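You operate a simulated robot arm through the tools that you are given. There is no shell and no other tool.

You run a simulated robot arm. Do the job below in one go: nothing can be reset, and whatever is moved stays where it is left.

## Task
Blow the dust off the yellow bearing block in the hood.
Fine: shut the drawer before the air goes on; shut the valve, put the block back, shut the drawer. Set down upright: what you pick out.

The check looks at the end state, three seconds after you hand in, the way a careful person would. Anything else that was tipped, shoved, dropped, spilled or broken makes it a failure.

## Robot
A 6-joint arm with a two-finger parallel gripper, fixed in place. Base frame: the origin is at the foot of the arm, x ahead of it, y to its left, z up. Lengths are in m, angles in rad, forces in N, time in s.
Its first joint turns from -2.897 to 2.897 rad. Payload 3.91 kg.
The TCP is the grasp point between the finger pads, 0.03 m short of the fingertips. In the tool frame z runs along the fingers and y along their closing line. Largest opening 0.11 m; finger width 0.02, thickness 0.01; the body of the gripper, 0.048 by 0.112 m, starts 0.055 m behind the TCP.
Orientation is told as [roll, pitch, yaw] about the base's x, y, z axes, in that order, counted from this pose: with the fingers straight down and closing along the base's y, the tool's x points along the base's -x, its y along +y and its z along -z.

## Interface
- The arm moves only by the tool play_rows. Its argument "deltas" is a list of rows, each a list of 7 numbers: the shift along the base's x, y, z in m, then the turn, a rotation vector about the base's x, y, z in rad, then the gripper command, from -1 (shut) to 1 (fully open), values between in proportion. In form: [[tx, ty, tz, rx, ry, rz, jaw], ...]. A call has 1 to 20 rows; each row shifts and turns the commanded pose from where the row before left it. Rows are played at 5 a second. More than 0.05 m and 0.15 rad between two rows, or a gripper value outside its range, and nothing of the call is played. A pose out of reach is approached as far as the arm can. The call stops where the force on the tool passes 90 N (or 10 N more than at its start, if that is more) or the arm is blocked; 0.2 s more then pass. Each finger travels about 0.108 m/s and halts on what it meets, pressing with about 28 N; the grip force reading is that of the motor and also rises with nothing between the fingers. The clock runs only during rows and for 0.2 s after the last one: add rows that do not move to give the fingers time. The reply holds the time, the measured pose of the TCP, the force on the tool along the base axes, the opening and the grip force, in the units named above and with some noise, with the torque about the TCP (base axes, N m) and any sound that the robot's microphone picked up.
- Cameras (640 x 400 px; columns grow to the right, rows downward): "scene" is fixed at [0.0572, 0.5009, 1.5278]; the picture's right is [-0.51, -0.86, 0.00], its down [-0.52, 0.31, -0.80] and it looks along [0.68, -0.41, -0.60] (base axes); focal length 311 px, centre (320, 200). "wrist" rides on the gripper at [0.072, 0.017, -0.103] in the tool frame; the picture's right is [-0.23, 0.97, 0.00], its down [-0.76, -0.18, -0.62] and it looks along [-0.61, -0.14, 0.78] (tool axes); focal length 222 px, centre (320, 200). There is no depth. A picture from a camera that has moved, and an enlarged one, comes with that camera's place and axes in the base frame and with its lens. The place of the scene camera against the robot may be out by one fixed shift of up to 0.018 m in any direction.
- grab_frame(camera): a new picture of that camera. No time passes.
- inspect(camera, box): a new picture of the part [left, top, right, bottom] of that camera's present view, enlarged. No time passes.
- hand_in(): hands the job in; it is judged then, once.

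Places have to be worked out from the pictures, the camera data and where the tool is seen. Open the gripper and draw the arm clear of the work before you hand the job in, unless the task says otherwise.

The tools are called after ">>>" by a JSON object that holds its "op" and its "data". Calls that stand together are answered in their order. play_rows: Moves the arm, as the interface text tells. Its arguments: {"type":"object","properties":{"deltas":{"type":"array","items":{"type":"array","items":{"type":"number"}}}},"required":["deltas"]} The other tools are called the same way: grab_frame (camera) takes a picture; inspect (camera, box) takes an enlarged picture of a part of a camera's view; hand_in () hands the job in.

At the start:

```text
t: 0.0
ee_pos: [0.6642, -0.1818, 1.2588]
tool_rot: [0.001, 0.0, 0.0]
ft_force: [0.1, -0.1, -0.1]
wrist_torque: [-0.02, 0.0, -0.01]
grip_width: 0.11
gripper_force: 0.0
```

scene: 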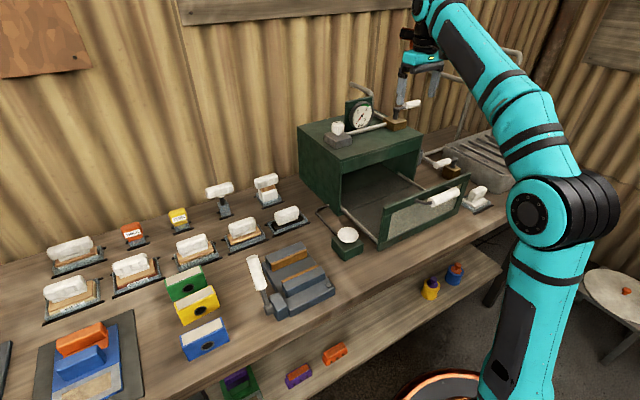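
wrist: 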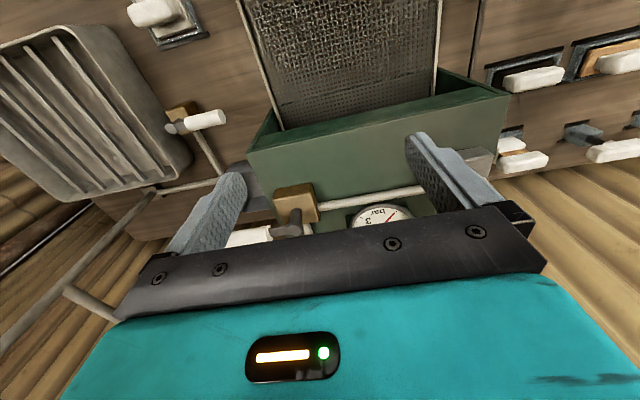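

The first views show a green hood with an open drawer/flap and several valves and blocks on the bench. I'll enlarge the parts before moving anything.

>>> {"op": "inspect", "data": {"camera": "scene", "box": [280, 70, 520, 270]}}

>>> {"op": "inspect", "data": {"camera": "scene", "box": [140, 170, 380, 370]}}

>>> {"op": "inspect", "data": {"camera": "scene", "box": [0, 200, 240, 400]}}

>>> {"op": "inspect", "data": {"camera": "wrist", "box": [100, 0, 560, 260]}}

>>> {"op": "inspect", "data": {"camera": "scene", "box": [380, 60, 540, 220]}}

```text
2.00 times, centred on (400, 170) of scene
camera zoom: at [0.0572, 0.5009, 1.5278], right [-0.51, -0.86, 0.0], down [-0.52, 0.31, -0.8], along [0.68, -0.41, -0.6], focal length 622 px, centre (160, 260)
```

zoom: 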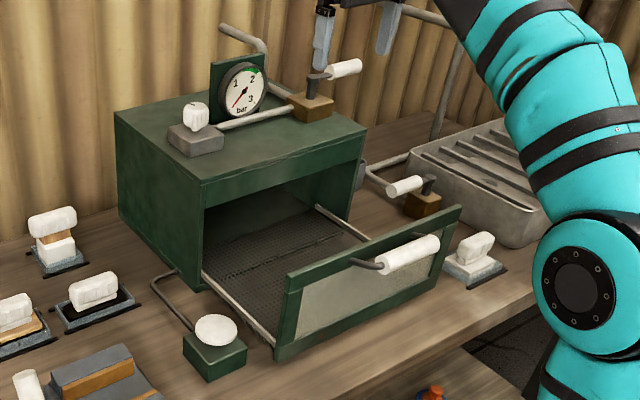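

```text
2.00 times, centred on (260, 270) of scene
camera zoom: at [0.0572, 0.5009, 1.5278], right [-0.51, -0.86, 0.0], down [-0.52, 0.31, -0.8], along [0.68, -0.41, -0.6], focal length 622 px, centre (440, 60)
```

zoom: 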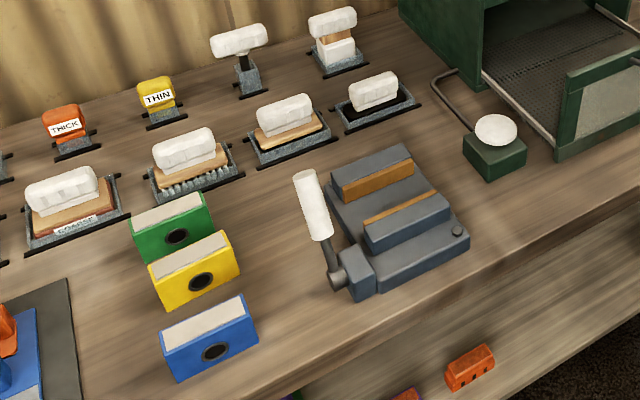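

```text
2.00 times, centred on (120, 300) of scene
camera zoom: at [0.0572, 0.5009, 1.5278], right [-0.51, -0.86, 0.0], down [-0.52, 0.31, -0.8], along [0.68, -0.41, -0.6], focal length 622 px, centre (720, 0)
```

zoom: 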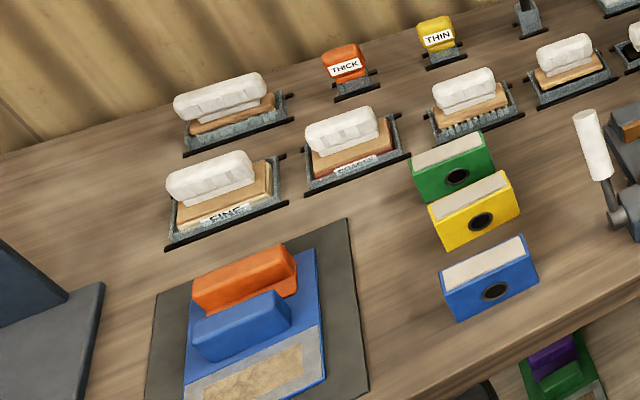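

```text
1.39 times, centred on (330, 130) of wrist
camera zoom: at [0.5911, -0.1641, 1.3613], right [0.23, 0.97, 0.0], down [0.76, -0.18, 0.62], along [0.61, -0.14, -0.78], focal length 309 px, centre (306, 297)
```

zoom: 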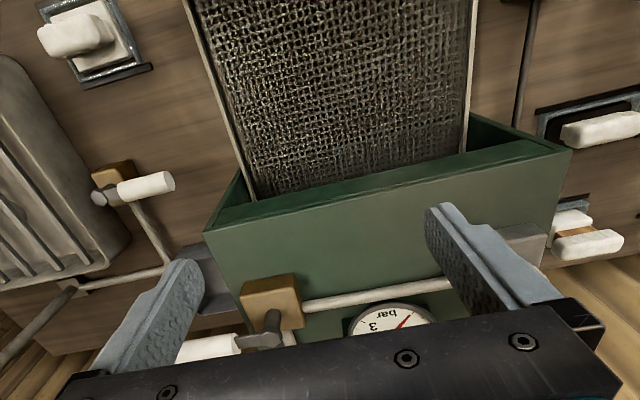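

```text
2.50 times, centred on (460, 140) of scene
camera zoom: at [0.0572, 0.5009, 1.5278], right [-0.51, -0.86, 0.0], down [-0.52, 0.31, -0.8], along [0.68, -0.41, -0.6], focal length 778 px, centre (-30, 350)
```

zoom: 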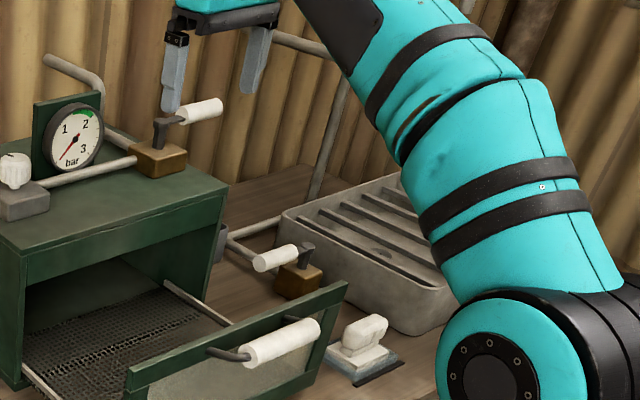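

The hood stands around x 0.65–0.9, y −0.3, with its top near z 1.06. The bench is near z 0.85, and the yellow block (dusty top, black bore) sits around (0.58, 0.52). I'll back the arm off for a better wrist view of the hood front, gauge and valves.

>>> {"op": "play_rows", "data": {"deltas": [[-0.04, 0, 0.01, 0, 0, 0, 1], [-0.05, 0, 0.01, 0, 0, 0, 1], [-0.05, 0, 0.01, 0, 0, 0, 1], [-0.05, 0, 0.01, 0, 0, 0, 1], [-0.04, 0, 0.01, 0, 0, 0, 1], [0, 0, 0, 0, 0, 0, 1]]}}

>>> {"op": "grab_frame", "data": {"camera": "wrist"}}

>>> {"op": "grab_frame", "data": {"camera": "scene"}}

```text
refused: row 2 steps farther than a row can; nothing moved
```

```text
taken
camera wrist: at [0.5911, -0.1641, 1.3613], right [0.23, 0.97, 0.0], down [0.76, -0.18, 0.62], along [0.61, -0.14, -0.78], focal length 222 px, centre (320, 200)
```

wrist: 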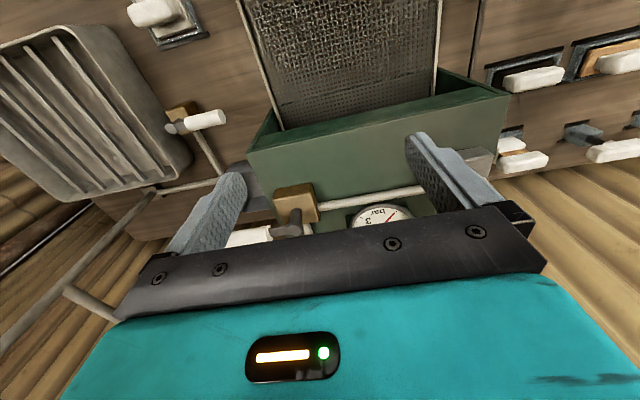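

```text
taken
```

scene: 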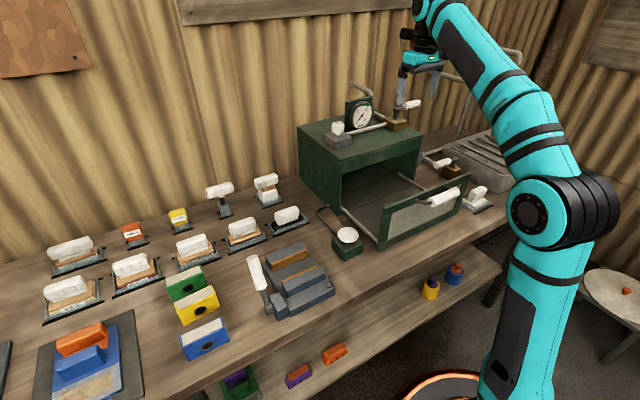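

The row length counts as the vector norm, so the diagonal step went over 0.05 m. I'll repeat the move with smaller steps.

>>> {"op": "play_rows", "data": {"deltas": [[-0.045, 0, 0.008, 0, 0, 0, 1], [-0.045, 0, 0.008, 0, 0, 0, 1], [-0.045, 0, 0.008, 0, 0, 0, 1], [-0.045, 0, 0.008, 0, 0, 0, 1], [-0.045, 0, 0.008, 0, 0, 0, 1], [0, 0, 0, 0, 0, 0, 1]]}}

>>> {"op": "grab_frame", "data": {"camera": "wrist"}}

>>> {"op": "grab_frame", "data": {"camera": "scene"}}

```text
t: 1.4
ee_pos: [0.4387, -0.1817, 1.2971]
tool_rot: [0.001, 0.0, 0.002]
ft_force: [-0.1, 0.1, -0.4]
wrist_torque: [0.02, -0.02, 0.0]
grip_width: 0.1102
gripper_force: 0.1
```

```text
taken
camera wrist: at [0.3657, -0.1638, 1.4009], right [0.23, 0.97, 0.0], down [0.76, -0.18, 0.62], along [0.61, -0.14, -0.78], focal length 222 px, centre (320, 200)
```

wrist: 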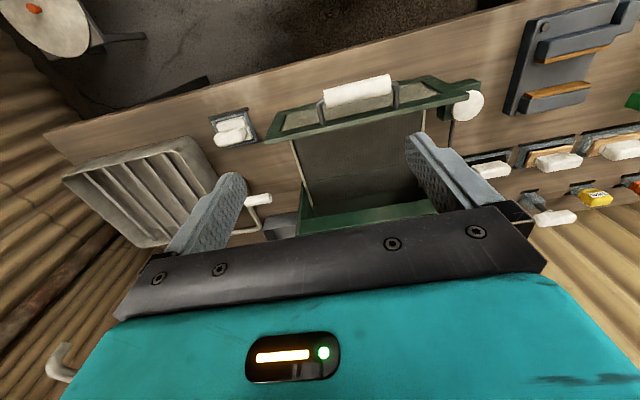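

```text
taken
```

scene: 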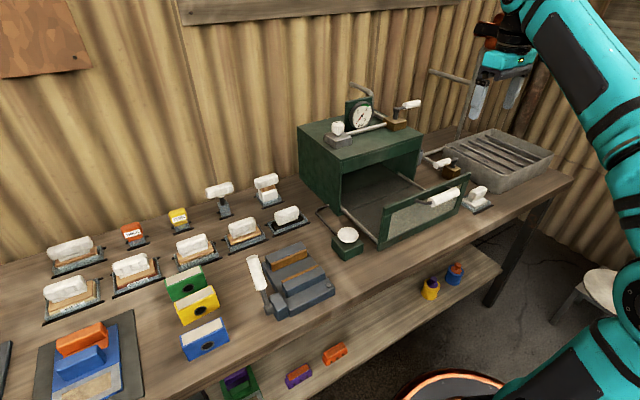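

Now the arm is out of the way in the scene view. I'll enlarge the gauge, valves, knob and button box to understand the air plumbing.

>>> {"op": "inspect", "data": {"camera": "scene", "box": [320, 75, 430, 150]}}

>>> {"op": "inspect", "data": {"camera": "scene", "box": [400, 130, 560, 230]}}

>>> {"op": "inspect", "data": {"camera": "scene", "box": [300, 170, 480, 270]}}

>>> {"op": "inspect", "data": {"camera": "scene", "box": [150, 250, 270, 370]}}

>>> {"op": "inspect", "data": {"camera": "scene", "box": [410, 30, 560, 130]}}

```text
5.33 times, centred on (375, 112) of scene
camera zoom: at [0.0572, 0.5009, 1.5278], right [-0.51, -0.86, 0.0], down [-0.52, 0.31, -0.8], along [0.68, -0.41, -0.6], focal length 1660 px, centre (27, 667)
```

zoom: 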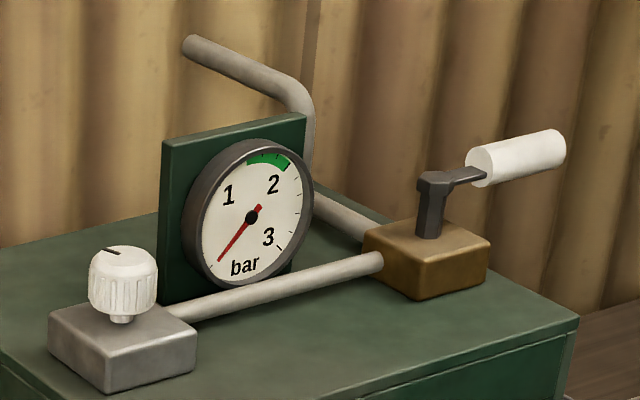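

```text
4.00 times, centred on (480, 180) of scene
camera zoom: at [0.0572, 0.5009, 1.5278], right [-0.51, -0.86, 0.0], down [-0.52, 0.31, -0.8], along [0.68, -0.41, -0.6], focal length 1245 px, centre (-320, 280)
```

zoom: 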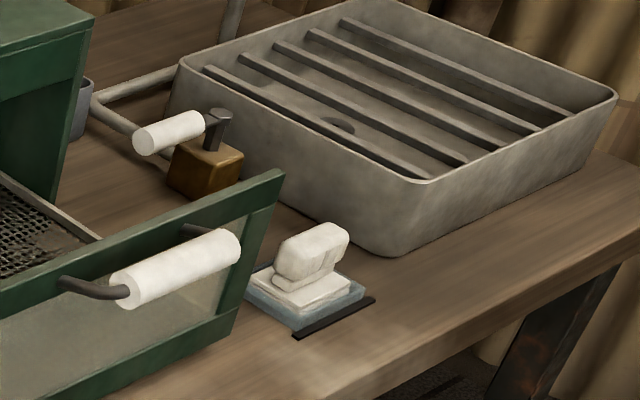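

```text
3.56 times, centred on (390, 220) of scene
camera zoom: at [0.0572, 0.5009, 1.5278], right [-0.51, -0.86, 0.0], down [-0.52, 0.31, -0.8], along [0.68, -0.41, -0.6], focal length 1106 px, centre (71, 129)
```

zoom: 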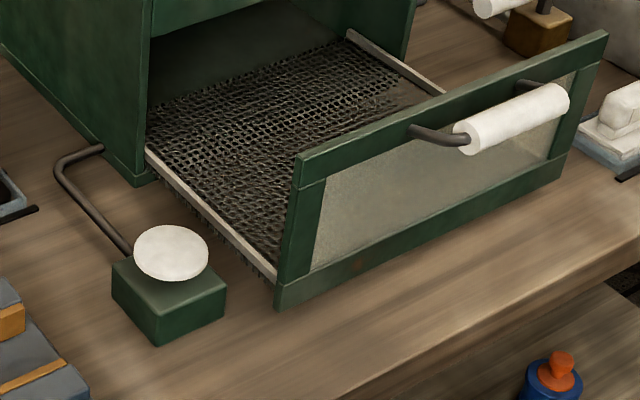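

```text
3.33 times, centred on (210, 310) of scene
camera zoom: at [0.0572, 0.5009, 1.5278], right [-0.51, -0.86, 0.0], down [-0.52, 0.31, -0.8], along [0.68, -0.41, -0.6], focal length 1037 px, centre (687, -167)
```

zoom: 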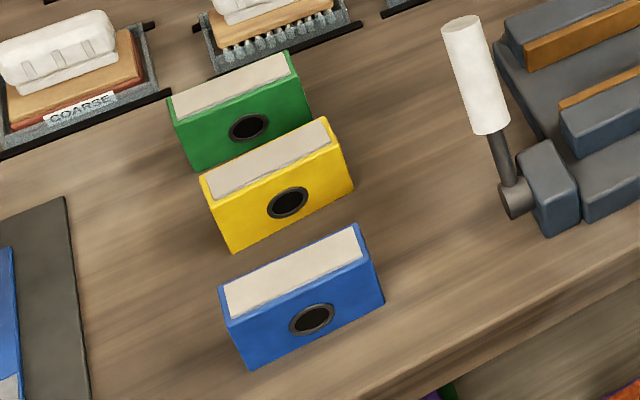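

```text
4.00 times, centred on (485, 80) of scene
camera zoom: at [0.0572, 0.5009, 1.5278], right [-0.51, -0.86, 0.0], down [-0.52, 0.31, -0.8], along [0.68, -0.41, -0.6], focal length 1245 px, centre (-340, 680)
```

zoom: 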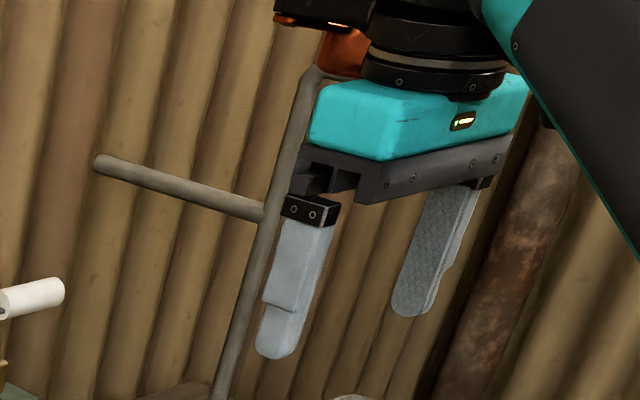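

The plumbing reads as follows: the wall pipe feeds the brass lever valve on the hood (lever across, gauge at 0). From there a pipe runs to the regulator knob block, beside a gauge with a green zone around 1.5–2.2 bar. A push button on a green box is also piped to the hood. The other brass valve feeds the sink, so I'll leave it alone. Next I'll go over to the yellow block and look at it with the wrist camera.

>>> {"op": "play_rows", "data": {"deltas": [[0, 0.048, -0.008, 0, 0, 0, 1], [0, 0.048, -0.008, 0, 0, 0, 1], [0, 0.048, -0.008, 0, 0, 0, 1], [0, 0.048, -0.008, 0, 0, 0, 1], [0, 0.048, -0.008, 0, 0, 0, 1], [0, 0.048, -0.008, 0, 0, 0, 1], [0, 0.048, -0.008, 0, 0, 0, 1], [0, 0.048, -0.008, 0, 0, 0, 1], [0, 0.048, -0.008, 0, 0, 0, 1], [0, 0.048, -0.008, 0, 0, 0, 1], [0, 0.048, -0.008, 0, 0, 0, 1], [0, 0.048, -0.008, 0, 0, 0, 1], [0, 0.048, -0.008, 0, 0, 0, 1], [0, 0.048, -0.008, 0, 0, 0, 1], [0, 0, 0, 0, 0, 0, 1]]}}

>>> {"op": "grab_frame", "data": {"camera": "wrist"}}

>>> {"op": "grab_frame", "data": {"camera": "scene"}}

```text
t: 4.6
ee_pos: [0.4379, 0.4893, 1.185]
tool_rot: [-0.001, 0.0, -0.001]
ft_force: [-0.1, -0.2, -1.0]
wrist_torque: [0.0, 0.03, -0.02]
grip_width: 0.1098
gripper_force: 0.1
```

```text
taken
camera wrist: at [0.3659, 0.5078, 1.2891], right [0.23, 0.97, 0.0], down [0.76, -0.18, 0.62], along [0.61, -0.14, -0.78], focal length 222 px, centre (320, 200)
```

wrist: 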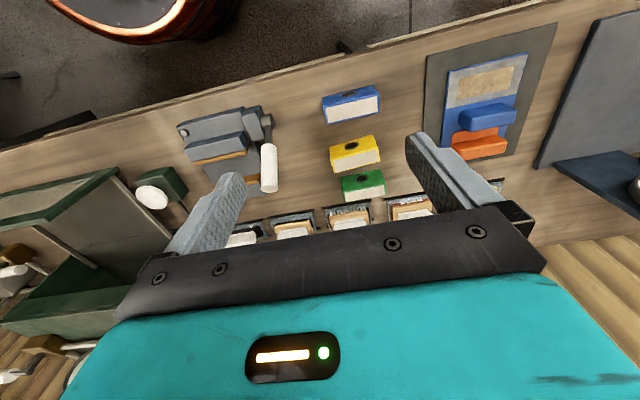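

```text
taken
```

scene: 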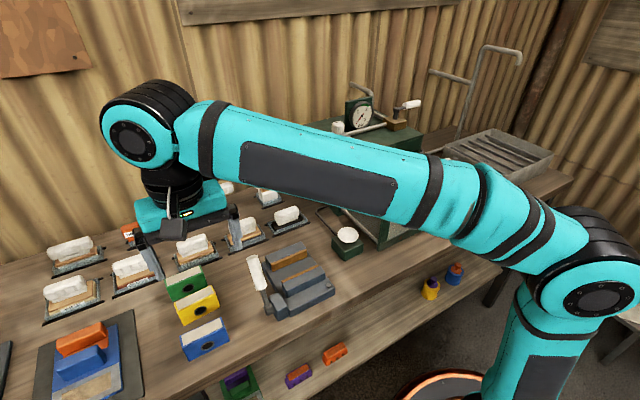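

>>> {"op": "inspect", "data": {"camera": "wrist", "box": [290, 70, 430, 210]}}

>>> {"op": "inspect", "data": {"camera": "wrist", "box": [0, 140, 240, 290]}}

```text
2.86 times, centred on (360, 140) of wrist
camera zoom: at [0.3659, 0.5078, 1.2891], right [0.23, 0.97, 0.0], down [0.76, -0.18, 0.62], along [0.61, -0.14, -0.78], focal length 635 px, centre (206, 371)
```

zoom: 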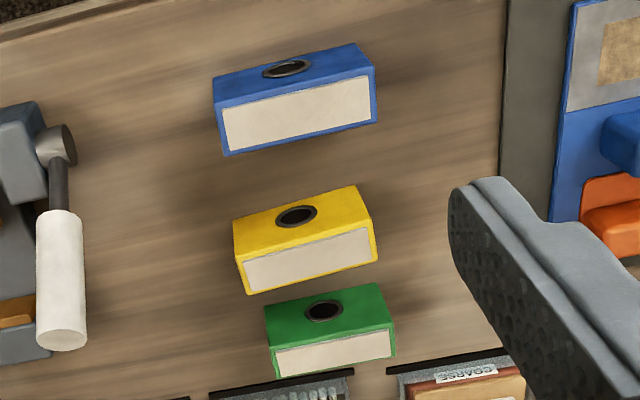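

```text
2.67 times, centred on (120, 215) of wrist
camera zoom: at [0.3659, 0.5078, 1.2891], right [0.23, 0.97, 0.0], down [0.76, -0.18, 0.62], along [0.61, -0.14, -0.78], focal length 592 px, centre (853, 160)
```

zoom: 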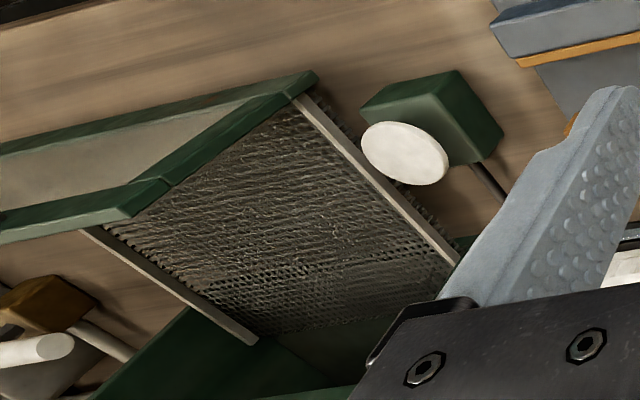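

The yellow block is about 0.09 long (along y), about 0.035 thick and about 0.06 tall, near (0.59, 0.53), with a slight yaw of about +0.07. I'll turn the gripper by about +90° so it closes across the thickness, hover high above the block, and look again.

>>> {"op": "play_rows", "data": {"deltas": [[0.014, 0.0035, -0.006, 0, 0, 0.148, 1], [0.014, 0.0035, -0.006, 0, 0, 0.148, 1], [0.014, 0.0035, -0.006, 0, 0, 0.148, 1], [0.014, 0.0035, -0.006, 0, 0, 0.148, 1], [0.014, 0.0035, -0.006, 0, 0, 0.148, 1], [0.014, 0.0035, -0.006, 0, 0, 0.148, 1], [0.014, 0.0035, -0.006, 0, 0, 0.148, 1], [0.014, 0.0035, -0.006, 0, 0, 0.148, 1], [0.014, 0.0035, -0.006, 0, 0, 0.148, 1], [0.014, 0.0035, -0.006, 0, 0, 0.148, 1], [0.012, 0.0035, -0.006, 0, 0, 0.148, 1], [0, 0, 0, 0, 0, 0, 1]]}}

>>> {"op": "grab_frame", "data": {"camera": "wrist"}}

>>> {"op": "grab_frame", "data": {"camera": "scene"}}

```text
t: 7.2
ee_pos: [0.5904, 0.5286, 1.1197]
tool_rot: [0.001, -0.001, 1.631]
ft_force: [-1.0, -0.6, 0.7]
wrist_torque: [0.02, 0.02, 0.01]
grip_width: 0.1101
gripper_force: 0.0
```

```text
taken
camera wrist: at [0.5784, 0.456, 1.2233], right [-0.99, 0.17, 0.0], down [0.13, 0.77, 0.62], along [0.11, 0.61, -0.78], focal length 222 px, centre (320, 200)
```

wrist: 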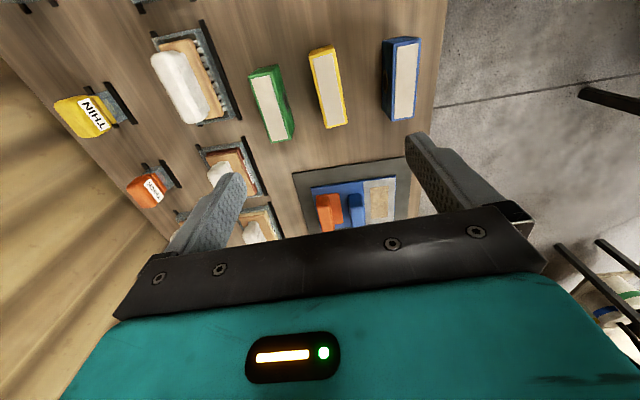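

```text
taken
```

scene: 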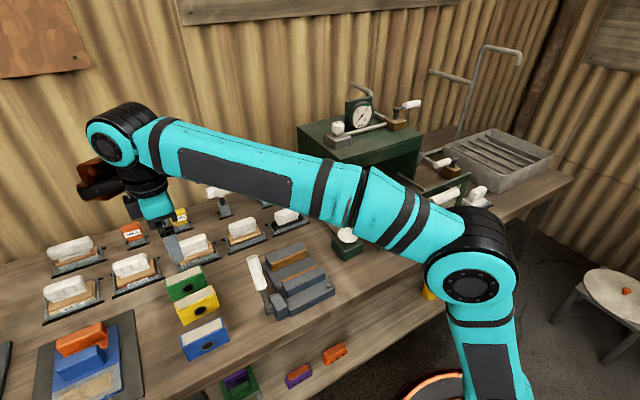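

>>> {"op": "inspect", "data": {"camera": "wrist", "box": [220, 20, 440, 160]}}

```text
2.86 times, centred on (330, 90) of wrist
camera zoom: at [0.5784, 0.456, 1.2233], right [-0.99, 0.17, 0.0], down [0.13, 0.77, 0.62], along [0.11, 0.61, -0.78], focal length 635 px, centre (291, 514)
```

zoom: 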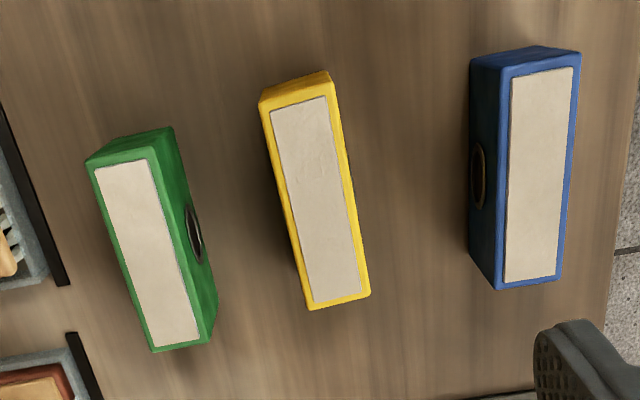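

The two views put the yellow block's top at z≈0.930, centre (0.577, 0.525), thickness ~0.029, length ~0.085 and yaw ≈0.087, with the bench at ~0.87. I'll line up over it, part-close the jaws to ~0.07, come down to 1.0 and check.

>>> {"op": "play_rows", "data": {"deltas": [[-0.007, -0.002, -0.04, 0, 0, 0.027, 0.27], [-0.0065, -0.0017, -0.04, 0, 0, 0, 0.27], [0, 0, -0.04, 0, 0, 0, 0.27], [0, 0, 0, 0, 0, 0, 0.27], [0, 0, 0, 0, 0, 0, 0.27]]}}

>>> {"op": "grab_frame", "data": {"camera": "wrist"}}

>>> {"op": "inspect", "data": {"camera": "scene", "box": [120, 200, 280, 360]}}

```text
t: 8.4
ee_pos: [0.5764, 0.5245, 0.9985]
tool_rot: [0.0, 0.0, 1.656]
ft_force: [-0.2, -0.6, 0.0]
wrist_torque: [0.02, -0.02, -0.02]
grip_width: 0.0699
gripper_force: 0.1
```

```text
taken
camera wrist: at [0.5657, 0.452, 1.1024], right [-0.99, 0.14, 0.0], down [0.11, 0.77, 0.62], along [0.09, 0.62, -0.78], focal length 222 px, centre (320, 200)
```

wrist: 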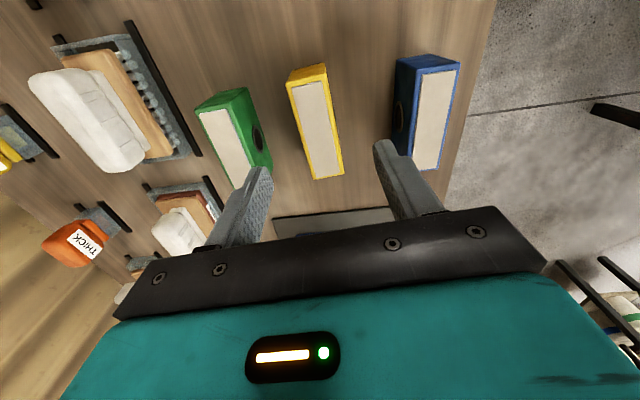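

```text
2.50 times, centred on (200, 280) of scene
camera zoom: at [0.0572, 0.5009, 1.5278], right [-0.51, -0.86, 0.0], down [-0.52, 0.31, -0.8], along [0.68, -0.41, -0.6], focal length 778 px, centre (620, 0)
```

zoom: 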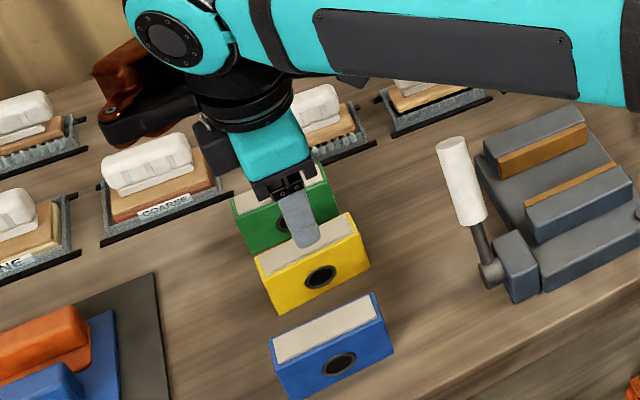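

>>> {"op": "inspect", "data": {"camera": "wrist", "box": [220, 40, 440, 190]}}

```text
2.67 times, centred on (330, 115) of wrist
camera zoom: at [0.5657, 0.452, 1.1024], right [-0.99, 0.14, 0.0], down [0.11, 0.77, 0.62], along [0.09, 0.62, -0.78], focal length 592 px, centre (293, 427)
```

zoom: 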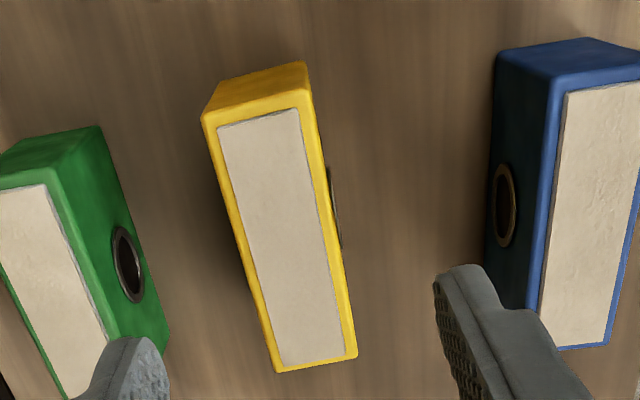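

The refined centre is (0.576, 0.522), with the fingers straddling it cleanly. I'll descend to z≈0.91 and close.

>>> {"op": "play_rows", "data": {"deltas": [[0, -0.002, -0.03, 0, 0, 0, 0.27], [0, 0, -0.03, 0, 0, 0, 0.27], [0, 0, -0.028, 0, 0, 0, 0.27], [0, 0, 0, 0, 0, 0, 0.27], [0, 0, 0, 0, 0, 0, -1], [0, 0, 0, 0, 0, 0, -1], [0, 0, 0, 0, 0, 0, -1], [0, 0, 0, 0, 0, 0, -1]]}}

>>> {"op": "grab_frame", "data": {"camera": "wrist"}}

>>> {"op": "inspect", "data": {"camera": "scene", "box": [120, 200, 280, 360]}}

```text
t: 10.2
ee_pos: [0.577, 0.5225, 0.9106]
tool_rot: [0.0, 0.0, 1.656]
ft_force: [0.4, -0.1, 0.5]
wrist_torque: [0.0, 0.01, -0.02]
grip_width: 0.0322
gripper_force: 27.8
```

```text
taken
camera wrist: at [0.5657, 0.4503, 1.0148], right [-0.99, 0.14, 0.0], down [0.11, 0.77, 0.62], along [0.09, 0.62, -0.78], focal length 222 px, centre (320, 200)
```

wrist: 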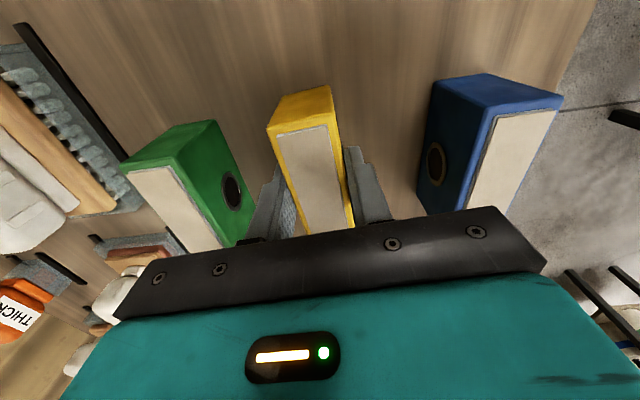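

```text
2.50 times, centred on (200, 280) of scene
camera zoom: at [0.0572, 0.5009, 1.5278], right [-0.51, -0.86, 0.0], down [-0.52, 0.31, -0.8], along [0.68, -0.41, -0.6], focal length 778 px, centre (620, 0)
```

zoom: 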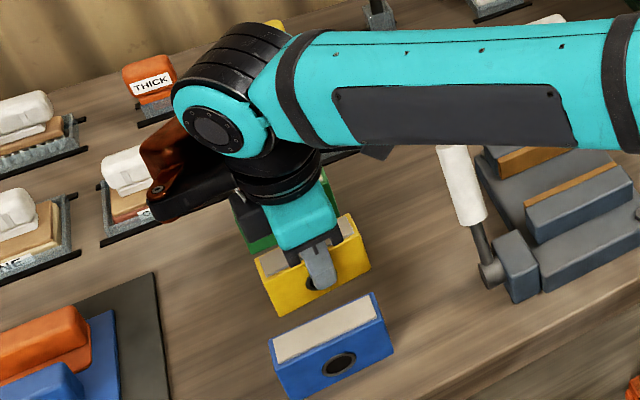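

The block is gripped (width 0.032, force 28 N). I'm recording the home pose as (0.577, 0.5225, 0.9106), yaw 1.656. I'll lift it straight up.

>>> {"op": "play_rows", "data": {"deltas": [[0, 0, 0.015, 0, 0, 0, -1], [0, 0, 0.035, 0, 0, 0, -1], [0, 0, 0.045, 0, 0, 0, -1], [0, 0, 0.045, 0, 0, 0, -1], [0, 0, 0.045, 0, 0, 0, -1], [0, 0, 0.04, 0, 0, 0, -1], [0, 0, 0, 0, 0, 0, -1]]}}

>>> {"op": "grab_frame", "data": {"camera": "wrist"}}

>>> {"op": "grab_frame", "data": {"camera": "scene"}}

```text
t: 11.8
ee_pos: [0.5751, 0.5228, 1.1371]
tool_rot: [-0.001, 0.001, 1.656]
ft_force: [-0.2, 0.3, -4.0]
wrist_torque: [0.01, -0.01, -0.04]
grip_width: 0.0319
gripper_force: 28.1
```

```text
taken
camera wrist: at [0.5648, 0.4497, 1.241], right [-0.99, 0.14, 0.0], down [0.11, 0.77, 0.62], along [0.09, 0.62, -0.78], focal length 222 px, centre (320, 200)
```

wrist: 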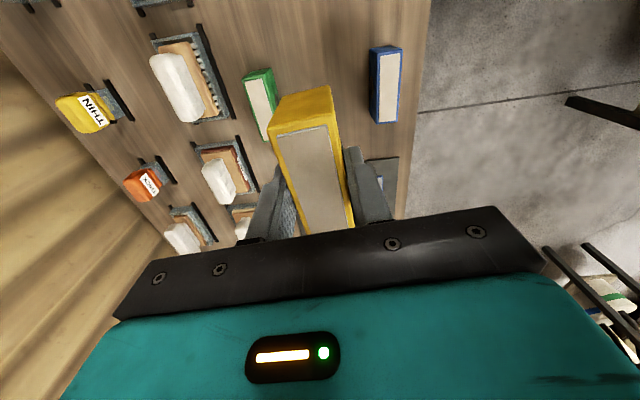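

```text
taken
```

scene: 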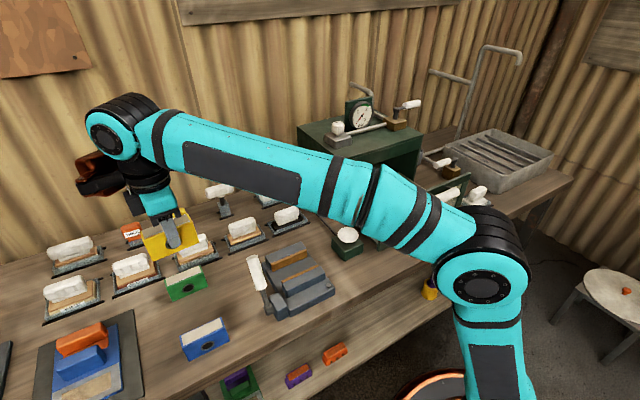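

The block (~0.4 kg) is held level. I'll carry it high over to the hood while turning back to yaw 0.

>>> {"op": "play_rows", "data": {"deltas": [[-0.008, -0.0425, 0.0065, 0, 0, -0.0974, -1], [-0.008, -0.0425, 0.0065, 0, 0, -0.0974, -1], [-0.008, -0.0425, 0.0065, 0, 0, -0.0974, -1], [-0.008, -0.0425, 0.0065, 0, 0, -0.0974, -1], [-0.008, -0.0425, 0.0065, 0, 0, -0.0974, -1], [-0.008, -0.0425, 0.0065, 0, 0, -0.0974, -1], [-0.008, -0.0425, 0.0065, 0, 0, -0.0974, -1], [-0.008, -0.0425, 0.0065, 0, 0, -0.0974, -1], [-0.008, -0.0425, 0.0065, 0, 0, -0.0974, -1], [-0.008, -0.0425, 0.0065, 0, 0, -0.0974, -1], [-0.008, -0.0425, 0.0065, 0, 0, -0.0974, -1], [-0.008, -0.0425, 0.0065, 0, 0, -0.0974, -1], [-0.008, -0.0425, 0.0065, 0, 0, -0.0974, -1], [-0.008, -0.0425, 0.0065, 0, 0, -0.0974, -1], [-0.008, -0.0425, 0.0065, 0, 0, -0.0974, -1], [-0.008, -0.0425, 0.0065, 0, 0, -0.0974, -1], [-0.008, -0.0425, 0.0065, 0, 0, -0.0974, -1], [0, 0, 0, 0, 0, 0, -1]]}}

>>> {"op": "grab_frame", "data": {"camera": "wrist"}}

>>> {"op": "grab_frame", "data": {"camera": "scene"}}

```text
t: 15.6
ee_pos: [0.4404, -0.2007, 1.2474]
tool_rot: [-0.001, 0.001, 0.0]
ft_force: [0.7, -0.2, -4.5]
wrist_torque: [-0.03, 0.04, -0.01]
grip_width: 0.0318
gripper_force: 28.0
```

```text
taken
camera wrist: at [0.3677, -0.1826, 1.351], right [0.23, 0.97, 0.0], down [0.76, -0.18, 0.62], along [0.61, -0.14, -0.78], focal length 222 px, centre (320, 200)
```

wrist: 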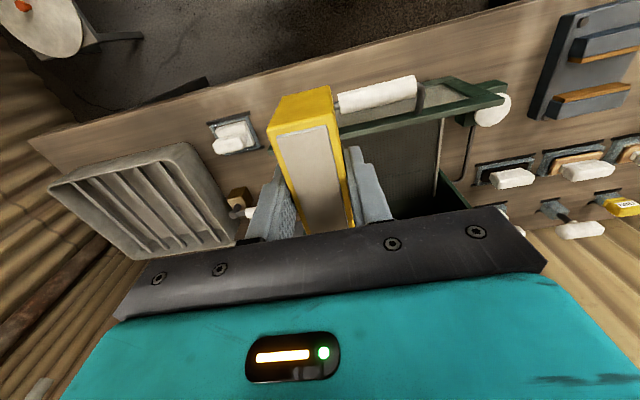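

```text
taken
```

scene: 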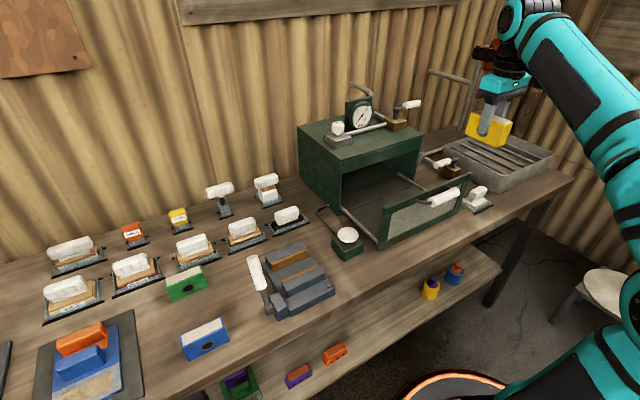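

The block is carried over safely. I'll enlarge the drawer region from both cameras to locate it.

>>> {"op": "inspect", "data": {"camera": "wrist", "box": [300, 60, 520, 220]}}

>>> {"op": "inspect", "data": {"camera": "scene", "box": [290, 110, 480, 260]}}

```text
2.50 times, centred on (410, 140) of wrist
camera zoom: at [0.3677, -0.1826, 1.351], right [0.23, 0.97, 0.0], down [0.76, -0.18, 0.62], along [0.61, -0.14, -0.78], focal length 555 px, centre (95, 350)
```

zoom: 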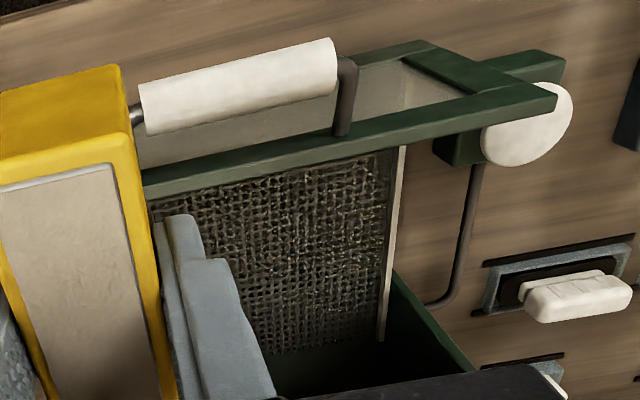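

```text
2.67 times, centred on (385, 185) of scene
camera zoom: at [0.0572, 0.5009, 1.5278], right [-0.51, -0.86, 0.0], down [-0.52, 0.31, -0.8], along [0.68, -0.41, -0.6], focal length 830 px, centre (147, 240)
```

zoom: 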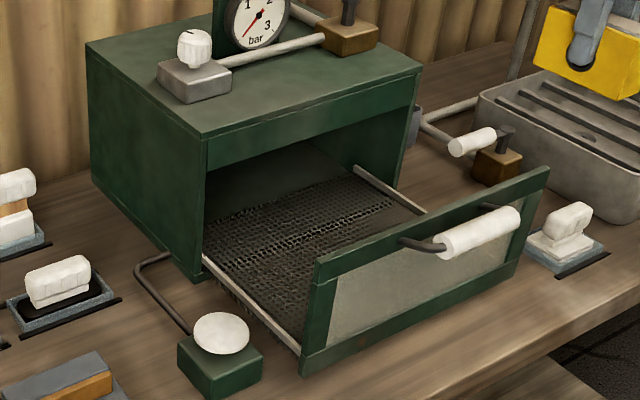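

Triangulated drawer: the panel is at x≈0.505, y from +0.04 to −0.29, top z≈1.03. The hood front is at x≈0.696 with its top at z≈1.077, and the white handle is near (0.455, −0.127, 1.04). I'll bring the block above the middle of the exposed mesh at about (0.605, −0.125), staying high first.

>>> {"op": "play_rows", "data": {"deltas": [[0.033, 0.0152, -0.015, 0, 0, 0, -1], [0.033, 0.0152, -0.015, 0, 0, 0, -1], [0.033, 0.0152, -0.015, 0, 0, 0, -1], [0.033, 0.0152, -0.015, 0, 0, 0, -1], [0.033, 0.0152, -0.015, 0, 0, 0, -1], [0, 0, 0, 0, 0, 0, -1]]}}

>>> {"op": "grab_frame", "data": {"camera": "wrist"}}

>>> {"op": "grab_frame", "data": {"camera": "scene"}}

```text
t: 17.0
ee_pos: [0.6061, -0.1244, 1.1718]
tool_rot: [0.0, 0.0, 0.0]
ft_force: [1.6, 0.5, -3.6]
wrist_torque: [0.0, -0.01, 0.05]
grip_width: 0.0317
gripper_force: 27.9
```

```text
taken
camera wrist: at [0.5338, -0.1062, 1.2766], right [0.23, 0.97, 0.0], down [0.76, -0.18, 0.62], along [0.61, -0.14, -0.78], focal length 222 px, centre (320, 200)
```

wrist: 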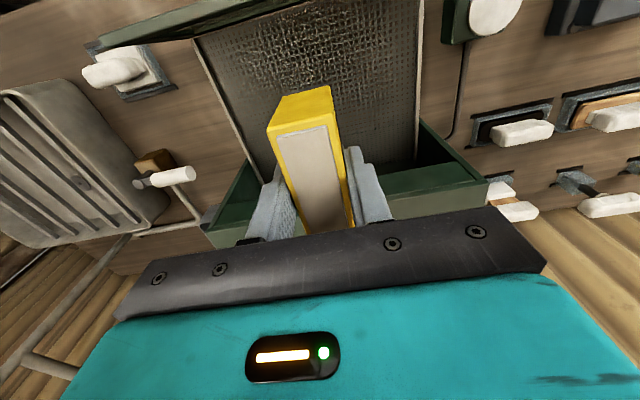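

```text
taken
```

scene: 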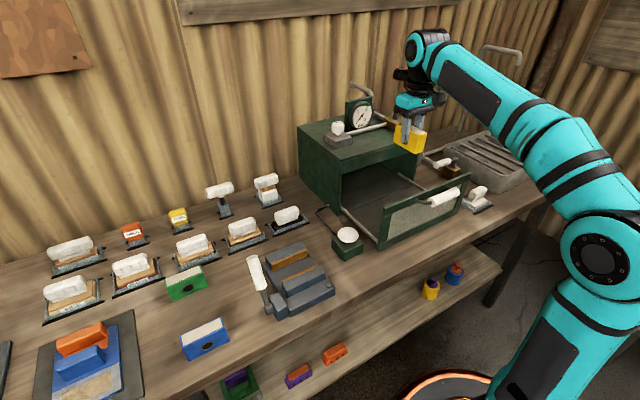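

>>> {"op": "inspect", "data": {"camera": "scene", "box": [370, 20, 490, 170]}}

>>> {"op": "inspect", "data": {"camera": "wrist", "box": [180, 0, 500, 240]}}

```text
2.67 times, centred on (430, 95) of scene
camera zoom: at [0.0572, 0.5009, 1.5278], right [-0.51, -0.86, 0.0], down [-0.52, 0.31, -0.8], along [0.68, -0.41, -0.6], focal length 830 px, centre (27, 480)
```

zoom: 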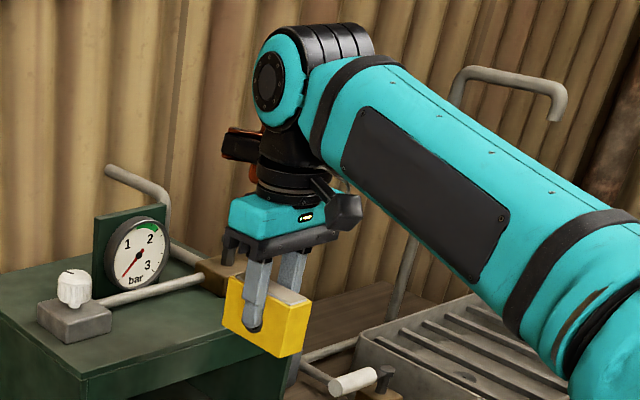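

```text
1.67 times, centred on (340, 120) of wrist
camera zoom: at [0.5338, -0.1062, 1.2766], right [0.23, 0.97, 0.0], down [0.76, -0.18, 0.62], along [0.61, -0.14, -0.78], focal length 370 px, centre (287, 333)
```

zoom: 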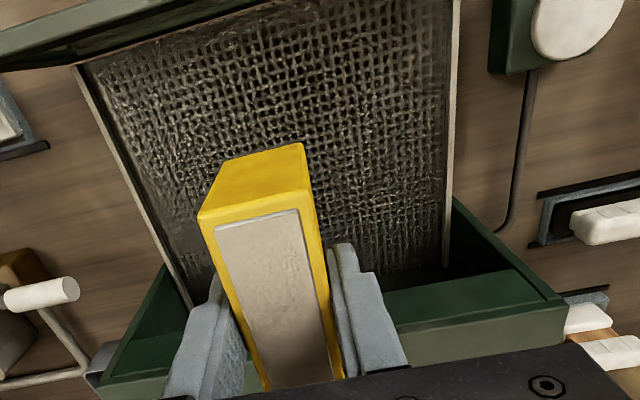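

The close-up shows an orange and black joint stub on the tool's far side, sticking out ~0.1–0.14 m at about TCP+0.11, which would hit the hood lintel at yaw 0. I'll turn to yaw +90° so both the stub and the camera lie along y, clear of hood and panel, while staying high.

>>> {"op": "play_rows", "data": {"deltas": [[0, 0, 0, 0, 0, 0.1428, -1], [0, 0, 0, 0, 0, 0.1428, -1], [0, 0, 0, 0, 0, 0.1428, -1], [0, 0, 0, 0, 0, 0.1428, -1], [0, 0, 0, 0, 0, 0.1428, -1], [0, 0, 0, 0, 0, 0.1428, -1], [0, 0, 0, 0, 0, 0.1428, -1], [0, 0, 0, 0, 0, 0.1428, -1], [0, 0, 0, 0, 0, 0.1428, -1], [0, 0, 0, 0, 0, 0.1428, -1], [0, 0, 0, 0, 0, 0.1428, -1], [0, 0, 0, 0, 0, 0, -1]]}}

>>> {"op": "grab_frame", "data": {"camera": "wrist"}}

>>> {"op": "inspect", "data": {"camera": "scene", "box": [300, 20, 500, 260]}}

```text
t: 19.6
ee_pos: [0.6059, -0.1228, 1.1718]
tool_rot: [0.001, 0.0, 1.572]
ft_force: [-0.6, 0.0, -3.9]
wrist_torque: [-0.04, 0.04, 0.0]
grip_width: 0.032
gripper_force: 28.1
```

```text
taken
camera wrist: at [0.5894, -0.1952, 1.2757], right [-0.97, 0.23, 0.0], down [0.18, 0.76, 0.62], along [0.14, 0.61, -0.78], focal length 222 px, centre (320, 200)
```

wrist: 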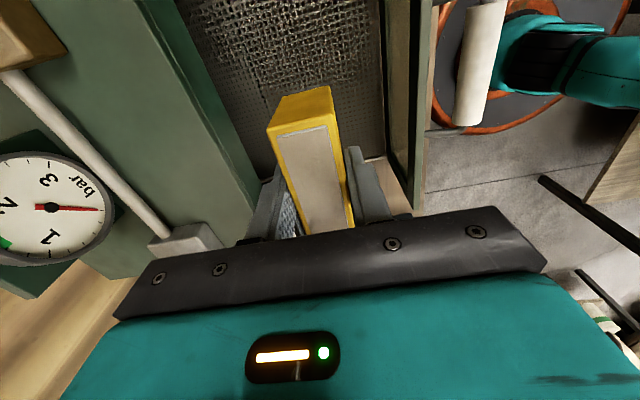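

```text
1.67 times, centred on (400, 140) of scene
camera zoom: at [0.0572, 0.5009, 1.5278], right [-0.51, -0.86, 0.0], down [-0.52, 0.31, -0.8], along [0.68, -0.41, -0.6], focal length 519 px, centre (187, 300)
```

zoom: 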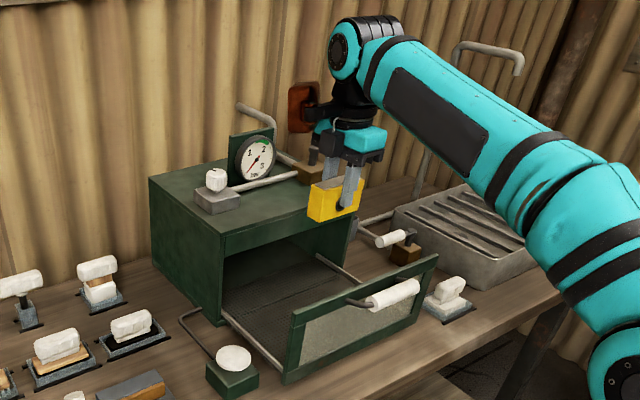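

Now the stub points along +y and the gripper body fits between the panel (x≈0.51) and the hood front (x≈0.69). I'll lower it to TCP z≈0.95.

>>> {"op": "play_rows", "data": {"deltas": [[0, 0, -0.037, 0, 0, 0, -1], [0, 0, -0.037, 0, 0, 0, -1], [0, 0, -0.037, 0, 0, 0, -1], [0, 0, -0.037, 0, 0, 0, -1], [0, 0, -0.037, 0, 0, 0, -1], [0, 0, -0.033, 0, 0, 0, -1], [0, 0, 0, 0, 0, 0, -1]]}}

>>> {"op": "grab_frame", "data": {"camera": "wrist"}}

>>> {"op": "inspect", "data": {"camera": "scene", "box": [320, 60, 480, 260]}}

```text
t: 21.2
ee_pos: [0.6066, -0.1242, 0.952]
tool_rot: [0.0, 0.0, 1.571]
ft_force: [0.1, 0.7, -4.2]
wrist_torque: [-0.02, -0.05, -0.01]
grip_width: 0.0321
gripper_force: 28.6
```

```text
taken
camera wrist: at [0.5889, -0.1953, 1.0567], right [-0.97, 0.23, 0.0], down [0.18, 0.76, 0.62], along [0.14, 0.61, -0.78], focal length 222 px, centre (320, 200)
```

wrist: 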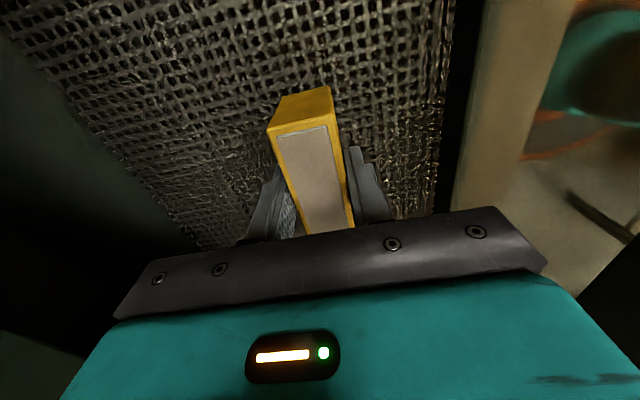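

```text
2.00 times, centred on (400, 160) of scene
camera zoom: at [0.0572, 0.5009, 1.5278], right [-0.51, -0.86, 0.0], down [-0.52, 0.31, -0.8], along [0.68, -0.41, -0.6], focal length 622 px, centre (160, 280)
```

zoom: 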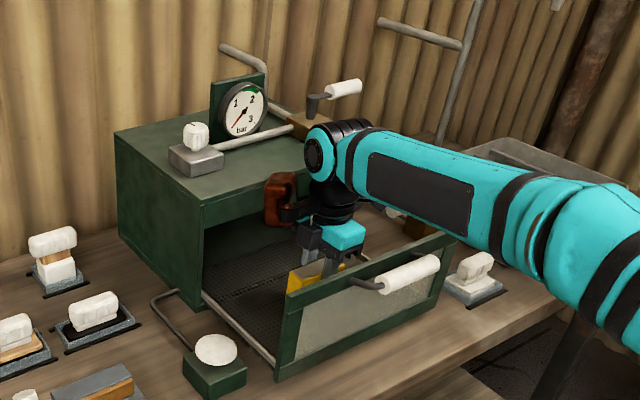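

No contact yet. I'll lower in small steps, watching the vertical force.

>>> {"op": "play_rows", "data": {"deltas": [[0, 0, -0.006, 0, 0, 0, -1], [0, 0, -0.006, 0, 0, 0, -1], [0, 0, 0, 0, 0, 0, -1]]}}

```text
t: 22.0
ee_pos: [0.6058, -0.1238, 0.9407]
tool_rot: [0.0, 0.0, 1.571]
ft_force: [0.6, 0.2, -4.5]
wrist_torque: [0.02, -0.02, 0.01]
grip_width: 0.032
gripper_force: 28.3
```

Still only the block's weight on the tool. I'll continue down in 4 mm steps.

>>> {"op": "play_rows", "data": {"deltas": [[0, 0, -0.004, 0, 0, 0, -1], [0, 0, -0.004, 0, 0, 0, -1], [0, 0, 0, 0, 0, 0, -1]]}}

>>> {"op": "inspect", "data": {"camera": "wrist", "box": [220, 40, 440, 240]}}

```text
t: 22.8
ee_pos: [0.6059, -0.1235, 0.9351]
tool_rot: [-0.002, 0.0, 1.572]
ft_force: [2.6, -0.2, 20.1]
wrist_torque: [0.02, 0.13, 0.03]
grip_width: 0.0319
gripper_force: 28.2
```

```text
2.00 times, centred on (330, 140) of wrist
camera zoom: at [0.5889, -0.195, 1.0384], right [-0.97, 0.23, 0.0], down [0.18, 0.76, 0.62], along [0.14, 0.61, -0.78], focal length 444 px, centre (300, 320)
```

zoom: 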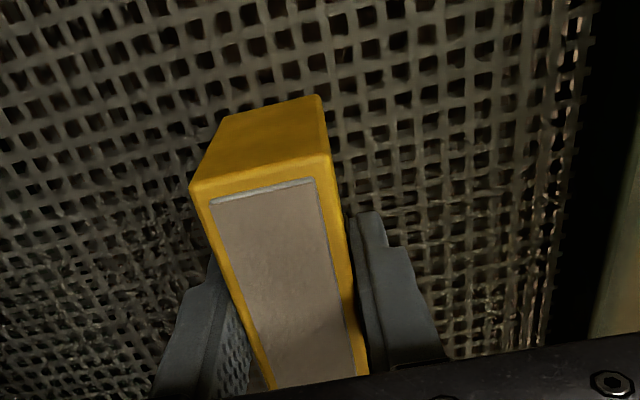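

Contact: Fz went to +20 N at TCP z 0.935, so the block stands on the mesh. I'll ease the load by 2 mm and open the fingers moderately.

>>> {"op": "play_rows", "data": {"deltas": [[0, 0, 0.002, 0, 0, 0, -1], [0, 0, 0, 0, 0, 0, -0.3], [0, 0, 0, 0, 0, 0, -0.1], [0, 0, 0, 0, 0, 0, 0.1], [0, 0, 0, 0, 0, 0, 0.1]]}}

>>> {"op": "grab_frame", "data": {"camera": "wrist"}}

```text
t: 24.0
ee_pos: [0.6065, -0.1238, 0.9357]
tool_rot: [0.0, 0.001, 1.571]
ft_force: [0.2, -0.4, -0.3]
wrist_torque: [-0.04, 0.0, -0.02]
grip_width: 0.0604
gripper_force: 0.1
```

```text
taken
camera wrist: at [0.5893, -0.1951, 1.0398], right [-0.97, 0.23, 0.0], down [0.18, 0.76, 0.62], along [0.14, 0.61, -0.78], focal length 222 px, centre (320, 200)
```

wrist: 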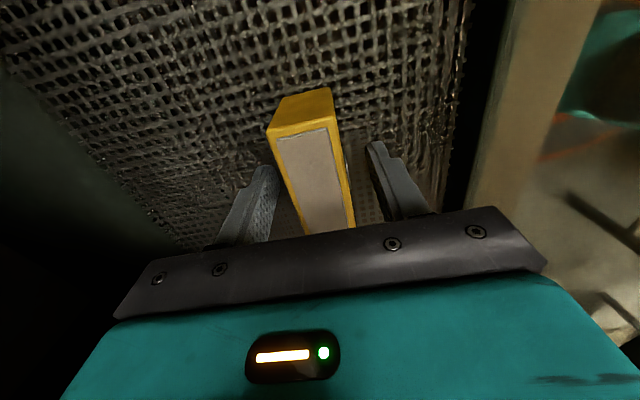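

The block stands free at TCP (0.606, −0.124). I'll go straight up, then check it is upright.

>>> {"op": "play_rows", "data": {"deltas": [[0, 0, 0.02, 0, 0, 0, 0.1], [0, 0, 0.035, 0, 0, 0, 0.1], [0, 0, 0.04, 0, 0, 0, 0.1], [0, 0, 0.045, 0, 0, 0, 0.1], [0, 0, 0.045, 0, 0, 0, 0.1], [0, 0, 0.045, 0, 0, 0, 0.1], [0, 0, 0.03, 0, 0, 0, 0.1], [0, 0, 0, 0, 0, 0, 0.1]]}}

>>> {"op": "grab_frame", "data": {"camera": "wrist"}}

>>> {"op": "inspect", "data": {"camera": "scene", "box": [300, 40, 500, 260]}}

```text
t: 25.8
ee_pos: [0.6056, -0.1233, 1.1956]
tool_rot: [0.0, -0.002, 1.571]
ft_force: [0.0, 0.2, 0.6]
wrist_torque: [-0.05, 0.01, -0.01]
grip_width: 0.0607
gripper_force: 0.0
```

```text
taken
camera wrist: at [0.5887, -0.1952, 1.3003], right [-0.97, 0.23, 0.0], down [0.18, 0.76, 0.62], along [0.14, 0.61, -0.78], focal length 222 px, centre (320, 200)
```

wrist: 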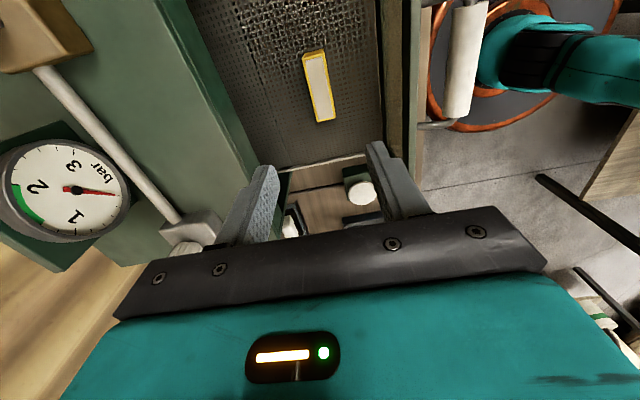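

```text
1.82 times, centred on (400, 150) of scene
camera zoom: at [0.0572, 0.5009, 1.5278], right [-0.51, -0.86, 0.0], down [-0.52, 0.31, -0.8], along [0.68, -0.41, -0.6], focal length 566 px, centre (174, 291)
```

zoom: 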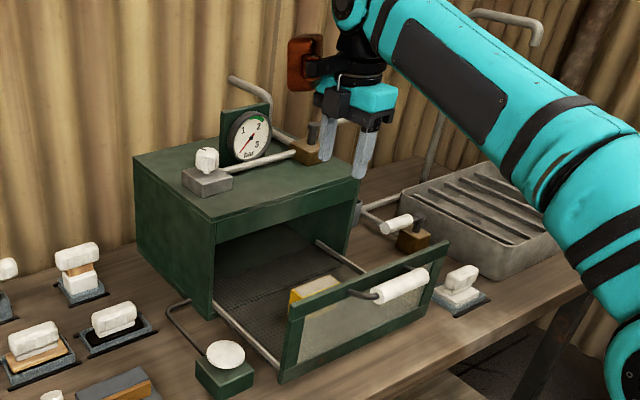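

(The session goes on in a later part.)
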